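You operate a simulated robot arm through the tools that you are given. There is no shell and no other tool. Be economical: measure what you need, move in short steps, check, and stop when the job is done.

You run a simulated robot arm. Do the job below in one go: nothing can be reset, and whatever is moved stays where it is left.

JOB
Open the fridge-end top drawer.

Only the result counts: the job must be done as asked and must still hold three seconds after the hand-in. Knocking over, shifting, dropping, spilling or breaking anything else fails it.

ROBOT AND FRAMES
A 6-joint arm with a two-finger parallel gripper, fixed in place. Base frame: the origin is at the foot of the arm, x ahead of it, y to its left, z up. Units: cm, rad, N and s.
With the tool pointing down near the work surface it reaches from about 30 to 74 cm from the base axis. Its first joint turns from -1.152 to 1.152 rad. Payload 2.45 kg.
The tool frame sits at the grasp point between the pads (the TCP): z along the fingers, y along the line on which they close. The tips reach 2.4 cm beyond it. The gripper opens to 6.8 cm. The fingers are 1.7 cm wide and 1 cm thick; the gripper's body (4 by 7 cm) begins 4.1 cm behind the TCP.
Orientation is that of the tool frame in the base frame, as [roll, pitch, yaw] about the fixed x, y, z axes, in that order (R = Rz(yaw) Ry(pitch) Rx(roll)). With the fingers straight down and closing along the base's y, the tool's x points along the base's -x, its y along +y and its z along -z.

CONTROLS
- The arm moves only by the tool send_rows. Its argument "commands" is text: rows parted by semicolons, each of 7 numbers parted by spaces: the shift along the base's x, y, z in units of 250 mm (1.0 is 250 mm), then the turn, a rotation vector about the base's x, y, z in units of 180 degrees (1.0 is 180 degrees), then the opening, from 0 (shut) to 1 (fully open). In form: x y z wx wy wz gripper; .... A call has 1 to 20 rows; each row is the pose to reach, as a shift and turn from the pose commanded when the call began. A call with a number of a shift or a turn outside -1 to 1 is refused whole. Each row takes 0.2 s and may step no farther than 5 cm and 0.15 rad from the row before; otherwise, or with a gripper value out of range, the whole call is refused. Where a pose cannot be reached the arm comes as near as it can. A force on the tool above 40 N (or 10 N above the force at the start of the call, whichever is more), or a blocked arm, ends the call early, and 0.2 s more pass. The fingers move at their own pace (about 10.8 cm/s each) and stop on an object; they squeeze with about 33 N. The grip force told is the motor's: it shows also when the fingers shut on nothing. Time passes only in rows, and 0.2 s behind the last, so rows that repeat a pose let the fingers close. The reply holds the time, the measured pose of the TCP, the force on the tool along the base axes, the opening and the grip force, in the units named above and with some noise.
- Cameras (640 x 400 px; columns grow to the right, rows downward): "scene" is fixed at [16.86, 42.21, 145.32]; the picture's right is [-0.69, -0.72, 0.00], its down [-0.49, 0.47, -0.73] and it looks along [0.53, -0.50, -0.68] (base axes); focal length 331 px, centre (320, 200). "wrist" rides on the gripper at [8.4, 1.1, -7.5] in the tool frame; the picture's right is [-0.13, 0.99, 0.00], its down [-0.60, -0.08, -0.79] and it looks along [-0.79, -0.10, 0.61] (tool axes); focal length 251 px, centre (320, 200). There is no depth. A picture from a camera that has moved, and an enlarged one, comes with that camera's place and axes in the base frame and with its lens.
- snapshot(camera): a new picture of that camera. The clock stands still meanwhile.
- zoom(camera, box): a new picture of the part [left, top, right, bottom] of that camera's present view, enlarged. The clock stands still meanwhile.
- job_done(): hands the job in; it is judged then, once.

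Work in short steps. Places have to be worked out from the pictures, the camera data and where the tool is seen: move nearer, look again, correct. Check each grasp and each placing, and mend what went wrong. You have 90 turns and 42 pictures in all, those below and enlarged ones among them. Open the gripper and draw the arm clear of the work before you hand the job in, unless the task says otherwise; then end with one line.

The tools are called after "Call:" as name(argument=value, ...) on one line, values as JSON. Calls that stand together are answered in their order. send_rows: Moves the arm, as the interface text tells. Its arguments: {"type":"object","properties":{"commands":{"type":"string"}},"required":["commands"]} The other tools are called the same way: snapshot (camera) takes a picture; zoom (camera, box) takes an enlarged picture of a part of a camera's view; job_done () hands the job in.

At the start:

```text
t: 0.0
tcp_pos: [47.64, -8.07, 104.31]
orientation: [3.141, 0.001, 3.142]
contact_force: [0.5, -0.2, 0.1]
grip_width: 6.82
finger_force: 0.1
```

scene: 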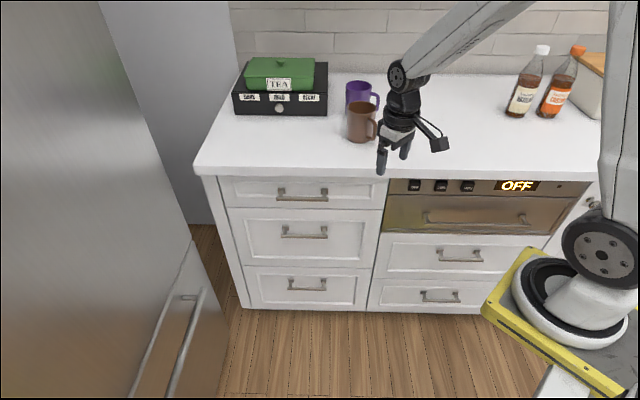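
wrist: 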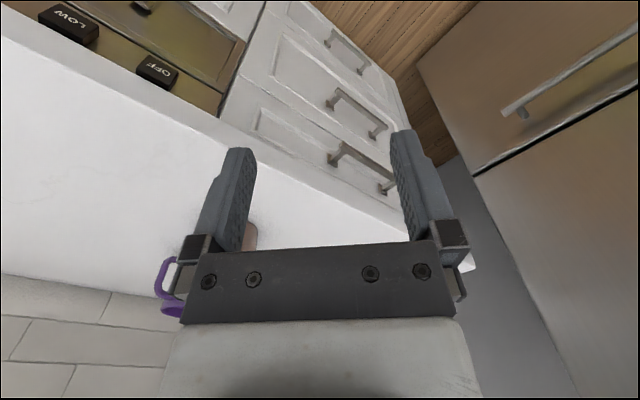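

The two cameras disagree by several cm on where the top drawer handle is, so I enlarge both views to measure more precisely.

Call:
zoom(camera="scene", box=[180, 130, 420, 280])

Call:
zoom(camera="wrist", box=[220, 0, 540, 200])

```text
2.67 times, centred on (300, 205) of scene
camera zoom: at [16.86, 42.21, 145.32], right [-0.69, -0.72, 0.0], down [-0.49, 0.47, -0.73], along [0.53, -0.5, -0.68], focal length 882 px, centre (373, 187)
```

zoom: 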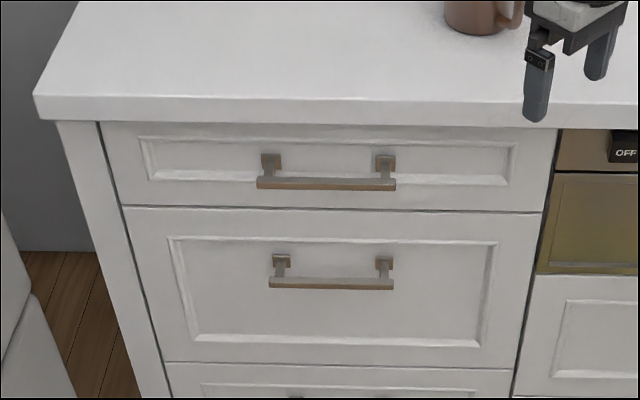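

```text
2.00 times, centred on (380, 100) of wrist
camera zoom: at [39.24, -7.01, 112.01], right [0.13, 0.99, 0.0], down [0.6, -0.08, 0.79], along [0.79, -0.1, -0.61], focal length 503 px, centre (200, 400)
```

zoom: 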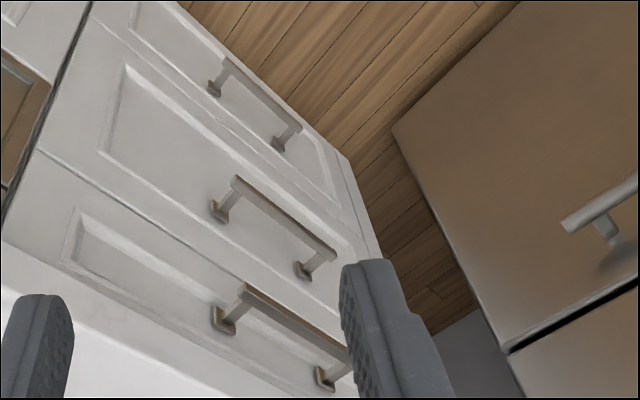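

Triangulating with both cameras puts the handle bar at about (65,-7) to (77,3), z≈80.5, and the front normal at about -45°. I yaw the tool by +45° and move in front of the handle, staying high.

Call:
send_rows(commands="0.079 0.09 0 0 0 0.036 1; 0.158 0.18 0 0 0 0.072 1; 0.237 0.27 0 0 0 0.108 1; 0.316 0.36 0 0 0 0.144 1; 0.395 0.45 0 0 0 0.18 1; 0.474 0.54 0 0 0 0.216 1; 0.552 0.632 0 0 0 0.25 1; 0.552 0.632 0 0 0 0.25 1")

Call:
snapshot(camera="wrist")

Call:
snapshot(camera="scene")

```text
t: 1.8
tcp_pos: [61.42, 7.8, 104.34]
orientation: [-3.14, 0.003, -2.353]
contact_force: [0.6, 0.1, 0.5]
grip_width: 6.79
finger_force: 0.1
```

```text
37 pictures are left
camera wrist: at [54.7, 2.41, 111.96], right [-0.61, 0.79, 0.0], down [0.48, 0.37, 0.79], along [0.63, 0.49, -0.61], focal length 251 px, centre (320, 200)
```

wrist: 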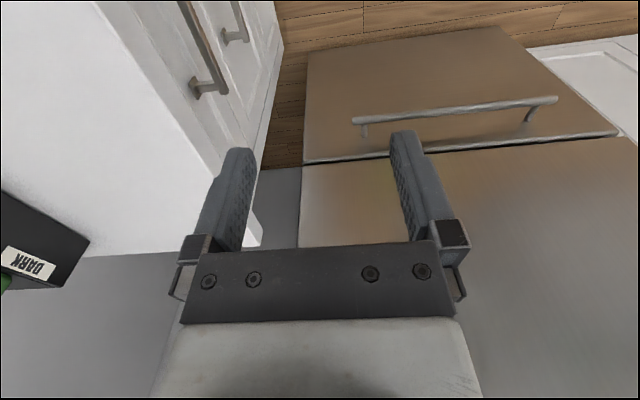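

```text
36 pictures are left
```

scene: 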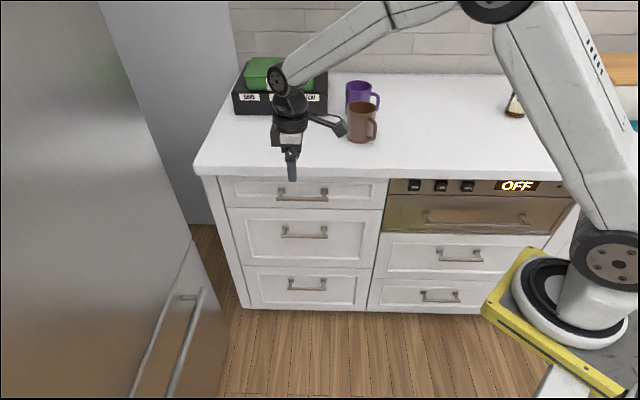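

The wrist view confirms the handle's left end at about (76.5, 3.6, 80.5). I now tilt the tool 70° toward the front while descending at the stand-off.

Call:
send_rows(commands="0 0 -0.08 -0.0306 -0.0306 0 1; 0 0 -0.16 -0.0611 -0.0611 0 1; 0 0 -0.24 -0.0917 -0.0917 0 1; 0 0 -0.32 -0.1222 -0.1222 0 1; 0 0 -0.4 -0.1528 -0.1528 0 1; 0 0 -0.48 -0.1833 -0.1833 0 1; 0 0 -0.56 -0.2139 -0.2139 0 1; 0 0 -0.64 -0.2444 -0.2444 0 1; 0 0 -0.72 -0.275 -0.275 0 1; 0 0 -0.72 -0.275 -0.275 0 1")

Call:
snapshot(camera="wrist")

Call:
snapshot(camera="scene")

```text
t: 4.0
tcp_pos: [61.54, 7.7, 86.32]
orientation: [-1.917, 0.002, -2.355]
contact_force: [0.0, 0.1, -0.4]
grip_width: 6.81
finger_force: 0.0
```

```text
35 pictures are left
camera wrist: at [50.26, 6.97, 87.9], right [-0.15, 0.33, -0.93], down [-0.08, 0.93, 0.34], along [0.99, 0.13, -0.11], focal length 251 px, centre (320, 200)
```

wrist: 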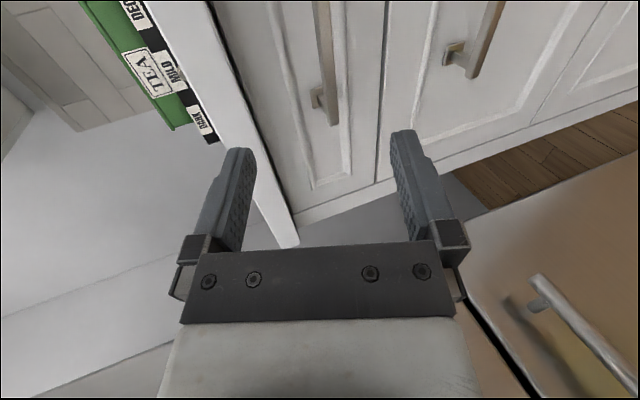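

```text
34 pictures are left
```

scene: 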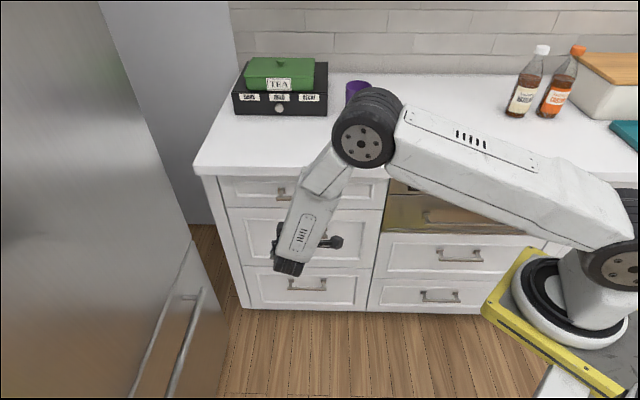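

The wrist view puts the handle's end at about (76.5, 3.3, 81.1), which agrees with the earlier estimate. I advance along the tool direction to about 5 cm short of the bar and look.

Call:
send_rows(commands="0.064 -0.064 -0.033 0 0 0 1; 0.127 -0.127 -0.066 0 0 0 1; 0.19 -0.19 -0.1 0 0 0 1; 0.2546 -0.2546 -0.132 0 0 0 1; 0.2546 -0.2546 -0.132 0 0 0 1")

Call:
snapshot(camera="wrist")

Call:
snapshot(camera="scene")

```text
t: 5.2
tcp_pos: [67.83, 1.38, 83.12]
orientation: [-1.92, 0.0, -2.355]
contact_force: [0.5, 1.0, 0.1]
grip_width: 6.79
finger_force: 0.1
```

```text
33 pictures are left
camera wrist: at [56.68, 0.68, 84.76], right [-0.15, 0.33, -0.93], down [-0.08, 0.93, 0.35], along [0.99, 0.13, -0.11], focal length 251 px, centre (320, 200)
```

wrist: 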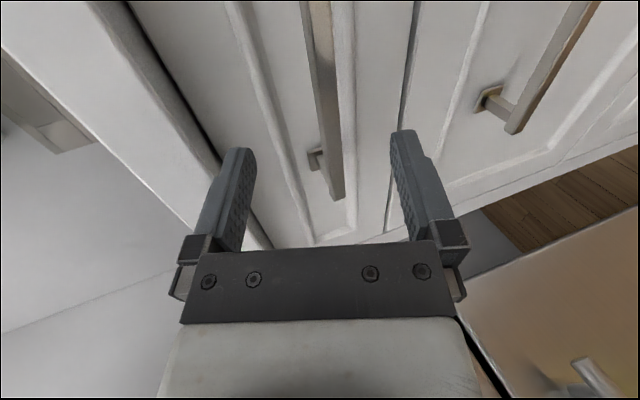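

```text
32 pictures are left
```

scene: 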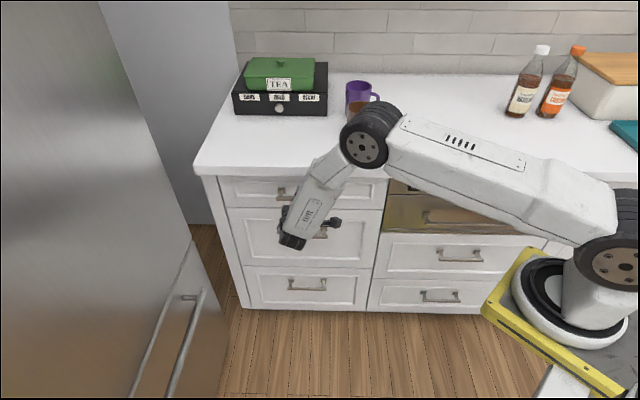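

The bar is centred between the fingers and still about 4 cm ahead. I advance 3 cm more.

Call:
send_rows(commands="0.043 -0.043 -0.025 0 0 0 1; 0.085 -0.085 -0.05 0 0 0 1; 0.085 -0.085 -0.05 0 0 0 1")

Call:
snapshot(camera="wrist")

```text
t: 6.0
tcp_pos: [70.05, -0.66, 81.92]
orientation: [-1.92, 0.0, -2.353]
contact_force: [-0.5, -0.6, -0.4]
grip_width: 6.79
finger_force: 0.0
```

```text
31 pictures are left
camera wrist: at [58.9, -1.47, 83.52], right [-0.15, 0.33, -0.93], down [-0.08, 0.93, 0.35], along [0.99, 0.13, -0.11], focal length 251 px, centre (320, 200)
```

wrist: 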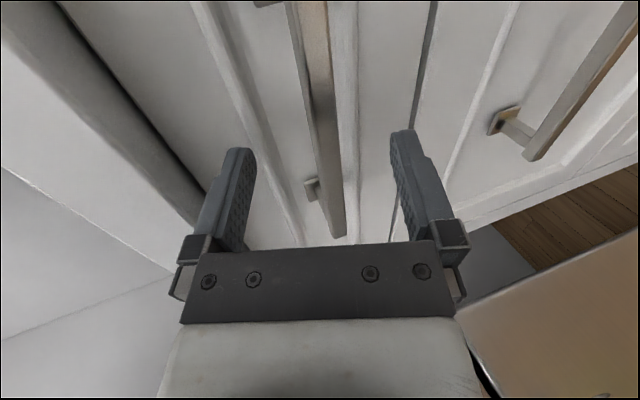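

The bar is now about 1.3 cm ahead, at n≈51.3, z≈81.2. I advance 1 cm and close the fingers.

Call:
send_rows(commands="0.03 -0.03 -0.025 0 0 0 1; 0.03 -0.03 -0.025 0 0 0 1; 0.03 -0.03 -0.025 0 0 0 0; 0.03 -0.03 -0.025 0 0 0 0; 0.03 -0.03 -0.025 0 0 0 0; 0.03 -0.03 -0.025 0 0 0 0")

Call:
snapshot(camera="wrist")

```text
t: 7.4
tcp_pos: [70.76, -1.55, 81.11]
orientation: [-1.922, 0.0, -2.354]
contact_force: [2.0, 1.2, -13.3]
grip_width: 1.36
finger_force: 33.3
```

```text
30 pictures are left
camera wrist: at [59.48, -2.3, 82.78], right [-0.15, 0.33, -0.93], down [-0.08, 0.93, 0.35], along [0.99, 0.13, -0.11], focal length 251 px, centre (320, 200)
```

wrist: 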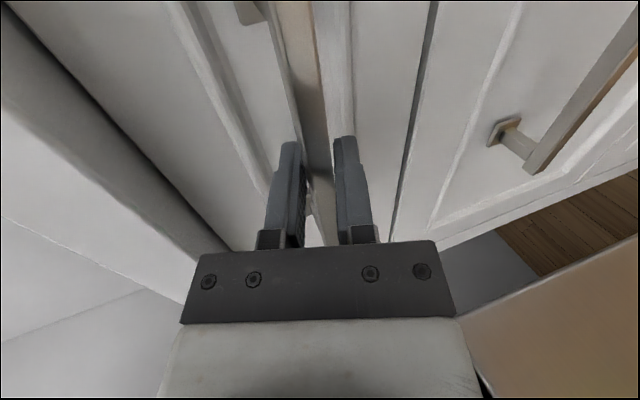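

The bar is gripped (opening 1.36 cm, 33 N). I pull slowly along the outward normal.

Call:
send_rows(commands="-0.014 0.014 -0.008 0 0 0 0; -0.042 0.042 -0.012 0 0 0 0; -0.07 0.07 -0.012 0 0 0 0; -0.098 0.098 -0.012 0 0 0 0; -0.126 0.126 -0.012 0 0 0 0; -0.154 0.154 -0.012 0 0 0 0")

Call:
snapshot(camera="scene")

```text
t: 8.8
tcp_pos: [66.82, 2.4, 81.07]
orientation: [-1.916, 0.002, -2.357]
contact_force: [-7.0, -8.4, 21.4]
grip_width: 1.38
finger_force: 33.0
```

```text
29 pictures are left
```

scene: 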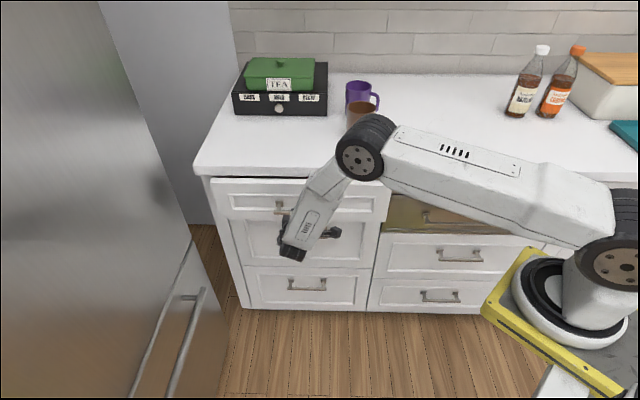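

The drawer is sliding, about 5.5 cm open. I keep pulling and trim the height up and slightly sideways to relieve the side load.

Call:
send_rows(commands="-0.016 0.01 0.007 0 0 0 0; -0.046 0.038 0.007 0 0 0 0; -0.076 0.068 0.007 0 0 0 0; -0.106 0.098 0.007 0 0 0 0; -0.136 0.128 0.007 0 0 0 0; -0.166 0.158 0.007 0 0 0 0; -0.196 0.188 0.007 0 0 0 0; -0.226 0.218 0.007 0 0 0 0")

```text
t: 10.6
tcp_pos: [61.26, 7.78, 81.13]
orientation: [-1.919, -0.001, -2.354]
contact_force: [9.1, 7.9, -3.6]
grip_width: 1.38
finger_force: 33.6
```

It is now about 13 cm out with low loads, so I continue.

Call:
send_rows(commands="-0.018 0.024 0 0 0 0 0; -0.048 0.054 0 0 0 0 0; -0.078 0.084 0 0 0 0 0; -0.108 0.114 0 0 0 0 0; -0.138 0.144 0 0 0 0 0; -0.168 0.174 0 0 0 0 0; -0.198 0.204 0 0 0 0 0; -0.228 0.234 0 0 0 0 0")

Call:
snapshot(camera="scene")

```text
t: 12.4
tcp_pos: [55.57, 13.66, 81.1]
orientation: [-1.919, 0.001, -2.356]
contact_force: [-2.3, -4.0, 1.4]
grip_width: 1.38
finger_force: 33.2
```

```text
28 pictures are left
```

scene: 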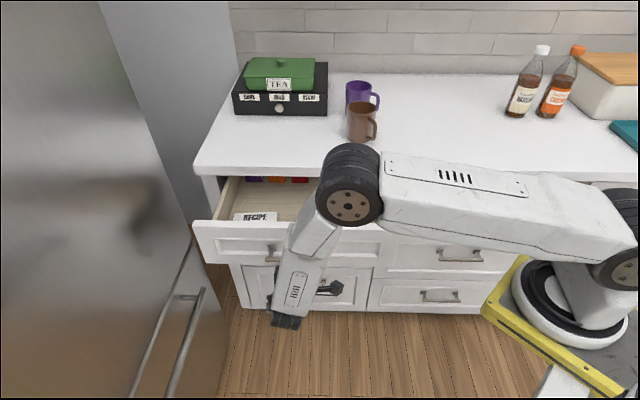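

It is about 21.5 cm open and moving smoothly, with room beside the fridge. I pull further, toward its full travel.

Call:
send_rows(commands="-0.028 0.027 0 0 0 0 0; -0.056 0.055 0 0 0 0 0; -0.084 0.083 0 0 0 0 0; -0.112 0.111 0 0 0 0 0; -0.14 0.139 0 0 0 0 0; -0.168 0.167 0 0 0 0 0; -0.196 0.195 0 0 0 0 0; -0.224 0.223 0 0 0 0 0")

Call:
snapshot(camera="scene")

```text
t: 14.2
tcp_pos: [49.86, 19.28, 81.06]
orientation: [-1.922, 0.001, -2.352]
contact_force: [-0.5, 0.1, -8.1]
grip_width: 1.38
finger_force: 33.7
```

```text
27 pictures are left
```

scene: 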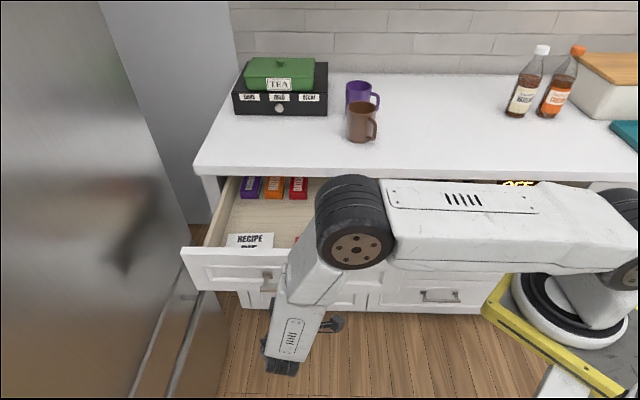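

It is about 29.5 cm open with contents in view. I go a little further to see whether I meet the end stop.

Call:
send_rows(commands="-0.028 0.028 -0.002 0 0 0 0; -0.056 0.056 -0.002 0 0 0 0; -0.084 0.084 -0.002 0 0 0 0; -0.112 0.112 -0.002 0 0 0 0; -0.14 0.14 -0.002 0 0 0 0; -0.168 0.168 -0.002 0 0 0 0")

```text
t: 15.6
tcp_pos: [45.68, 23.36, 81.17]
orientation: [-1.919, 0.001, -2.355]
contact_force: [2.3, 2.8, 0.7]
grip_width: 1.38
finger_force: 33.8
```

It is about 35 cm open with no resistance. I continue cautiously to find the stop.

Call:
send_rows(commands="-0.02 0.02 0 0 0 0 0; -0.04 0.04 0 0 0 0 0; -0.06 0.06 0 0 0 0 0; -0.08 0.08 0 0 0 0 0; -0.1 0.1 0 0 0 0 0; -0.12 0.12 0 0 0 0 0; -0.14 0.14 0 0 0 0 0")

Call:
snapshot(camera="scene")

```text
t: 17.2
tcp_pos: [42.15, 26.85, 81.02]
orientation: [-1.918, 0.001, -2.355]
contact_force: [0.2, 0.0, 16.1]
grip_width: 1.37
finger_force: 33.6
```

```text
26 pictures are left
```

scene: 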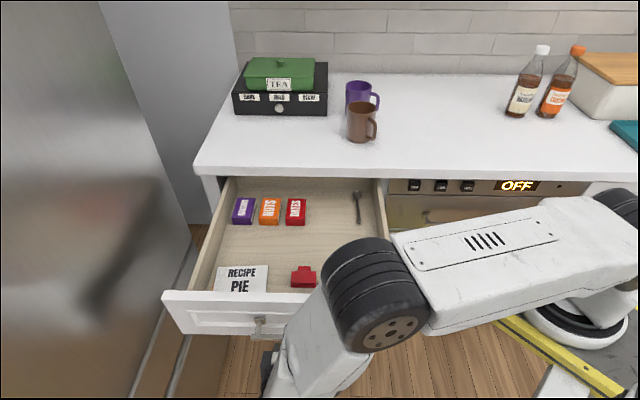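

The drawer is about 40 cm open with its whole interior visible. I release and back off along the tool axis.

Call:
send_rows(commands="0 0 0.005 0 0 0 0.3; 0 0 0.005 0 0 0 0.8; 0 0 0.005 0 0 0 1; 0 0 0.005 0 0 0 1; -0.053 0.053 0.03 0 0 0 1; -0.106 0.106 0.058 0 0 0 1; -0.159 0.159 0.085 0 0 0 1; -0.18 0.18 0.095 0 0 0 1")

Call:
snapshot(camera="wrist")

```text
t: 19.0
tcp_pos: [42.81, 28.62, 83.12]
orientation: [-1.92, 0.001, -2.354]
contact_force: [0.3, -0.2, -0.2]
grip_width: 6.79
finger_force: 0.1
out of reach, approached as far as the arm can: row 5, 6, 7, 8
```

```text
25 pictures are left
camera wrist: at [31.56, 27.82, 84.8], right [-0.15, 0.33, -0.93], down [-0.08, 0.93, 0.35], along [0.99, 0.13, -0.11], focal length 251 px, centre (320, 200)
```

wrist: 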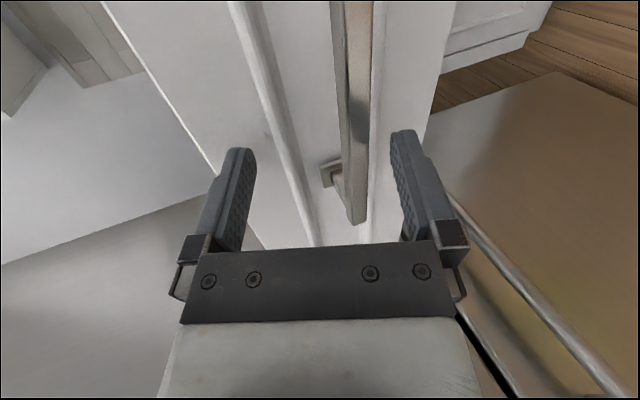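

The first joint is at its limit, so the tool retreated only partly and the bar is still between the open finger tips. Sliding along the bar toward the fridge end frees that joint, so I try 5 cm in that direction.

Call:
send_rows(commands="0.035 0.035 0 0 0 0 1; 0.07 0.07 0 0 0 0 1; 0.105 0.105 0 0 0 0 1; 0.14 0.14 0 0 0 0 1")

Call:
snapshot(camera="wrist")

Call:
snapshot(camera="scene")

```text
t: 20.0
tcp_pos: [46.17, 32.05, 83.05]
orientation: [-1.919, 0.0, -2.354]
contact_force: [-0.8, 0.6, -0.2]
grip_width: 6.81
finger_force: 0.2
```

```text
24 pictures are left
camera wrist: at [34.95, 31.36, 84.66], right [-0.15, 0.33, -0.93], down [-0.08, 0.94, 0.34], along [0.99, 0.13, -0.11], focal length 251 px, centre (320, 200)
```

wrist: 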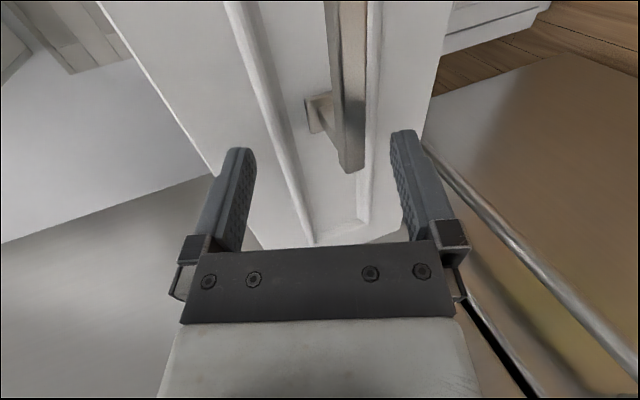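

```text
23 pictures are left
```

scene: 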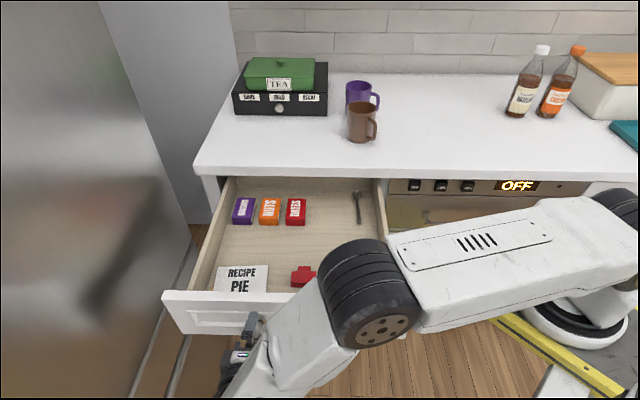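

The tips are now near the end of the bar and the arm is free again. I back off 2 cm and slide 3 cm more, which should clear the bar.

Call:
send_rows(commands="0 0.06 0 0 0 0 1; 0.01 0.1 0 0 0 0 1; 0.028 0.142 0 0 0 0 1; 0.028 0.142 0 0 0 0 1")

Call:
snapshot(camera="wrist")

Call:
snapshot(camera="scene")

```text
t: 21.0
tcp_pos: [46.94, 35.79, 82.95]
orientation: [-1.919, 0.001, -2.354]
contact_force: [0.6, 0.4, 0.1]
grip_width: 6.79
finger_force: 0.1
```

```text
22 pictures are left
camera wrist: at [35.65, 34.98, 84.66], right [-0.15, 0.33, -0.93], down [-0.08, 0.93, 0.35], along [0.99, 0.13, -0.11], focal length 251 px, centre (320, 200)
```

wrist: 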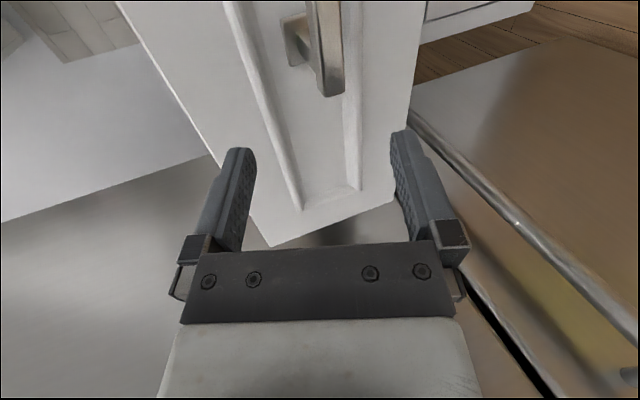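

```text
21 pictures are left
```

scene: 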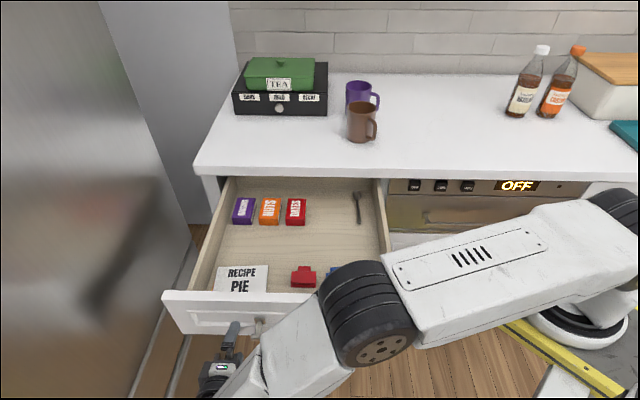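

The fingers are clear of the bar, past its end and in front of it. I raise the arm straight up.

Call:
send_rows(commands="0 0 0.1 0 0 0 1; 0 0 0.2 0 0 0 1; 0 0 0.32 0 0 0 1; 0 0 0.44 0 0 0 1; 0 0 0.56 0 0 0 1; 0 0 0.68 0 0 0 1; 0 0 0.68 0 0 0 1")

Call:
snapshot(camera="scene")

```text
t: 22.6
tcp_pos: [46.9, 35.8, 100.1]
orientation: [-1.919, -0.001, -2.354]
contact_force: [-0.3, 0.1, -0.2]
grip_width: 6.8
finger_force: 0.1
```

```text
20 pictures are left
```

scene: 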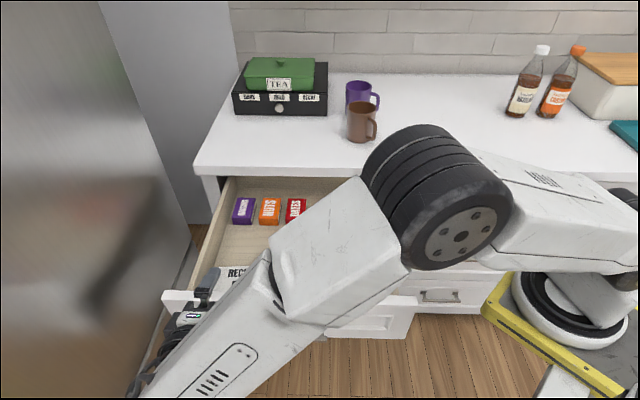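

The arm is clear above the drawer with no contact force. The drawer is still fully out and nothing else has moved, so I hand in.

Call:
job_done()

```text
The job is handed in.
```

The fridge-end top drawer is open by about 40 cm; the gripper is open and the arm is raised clear of it.
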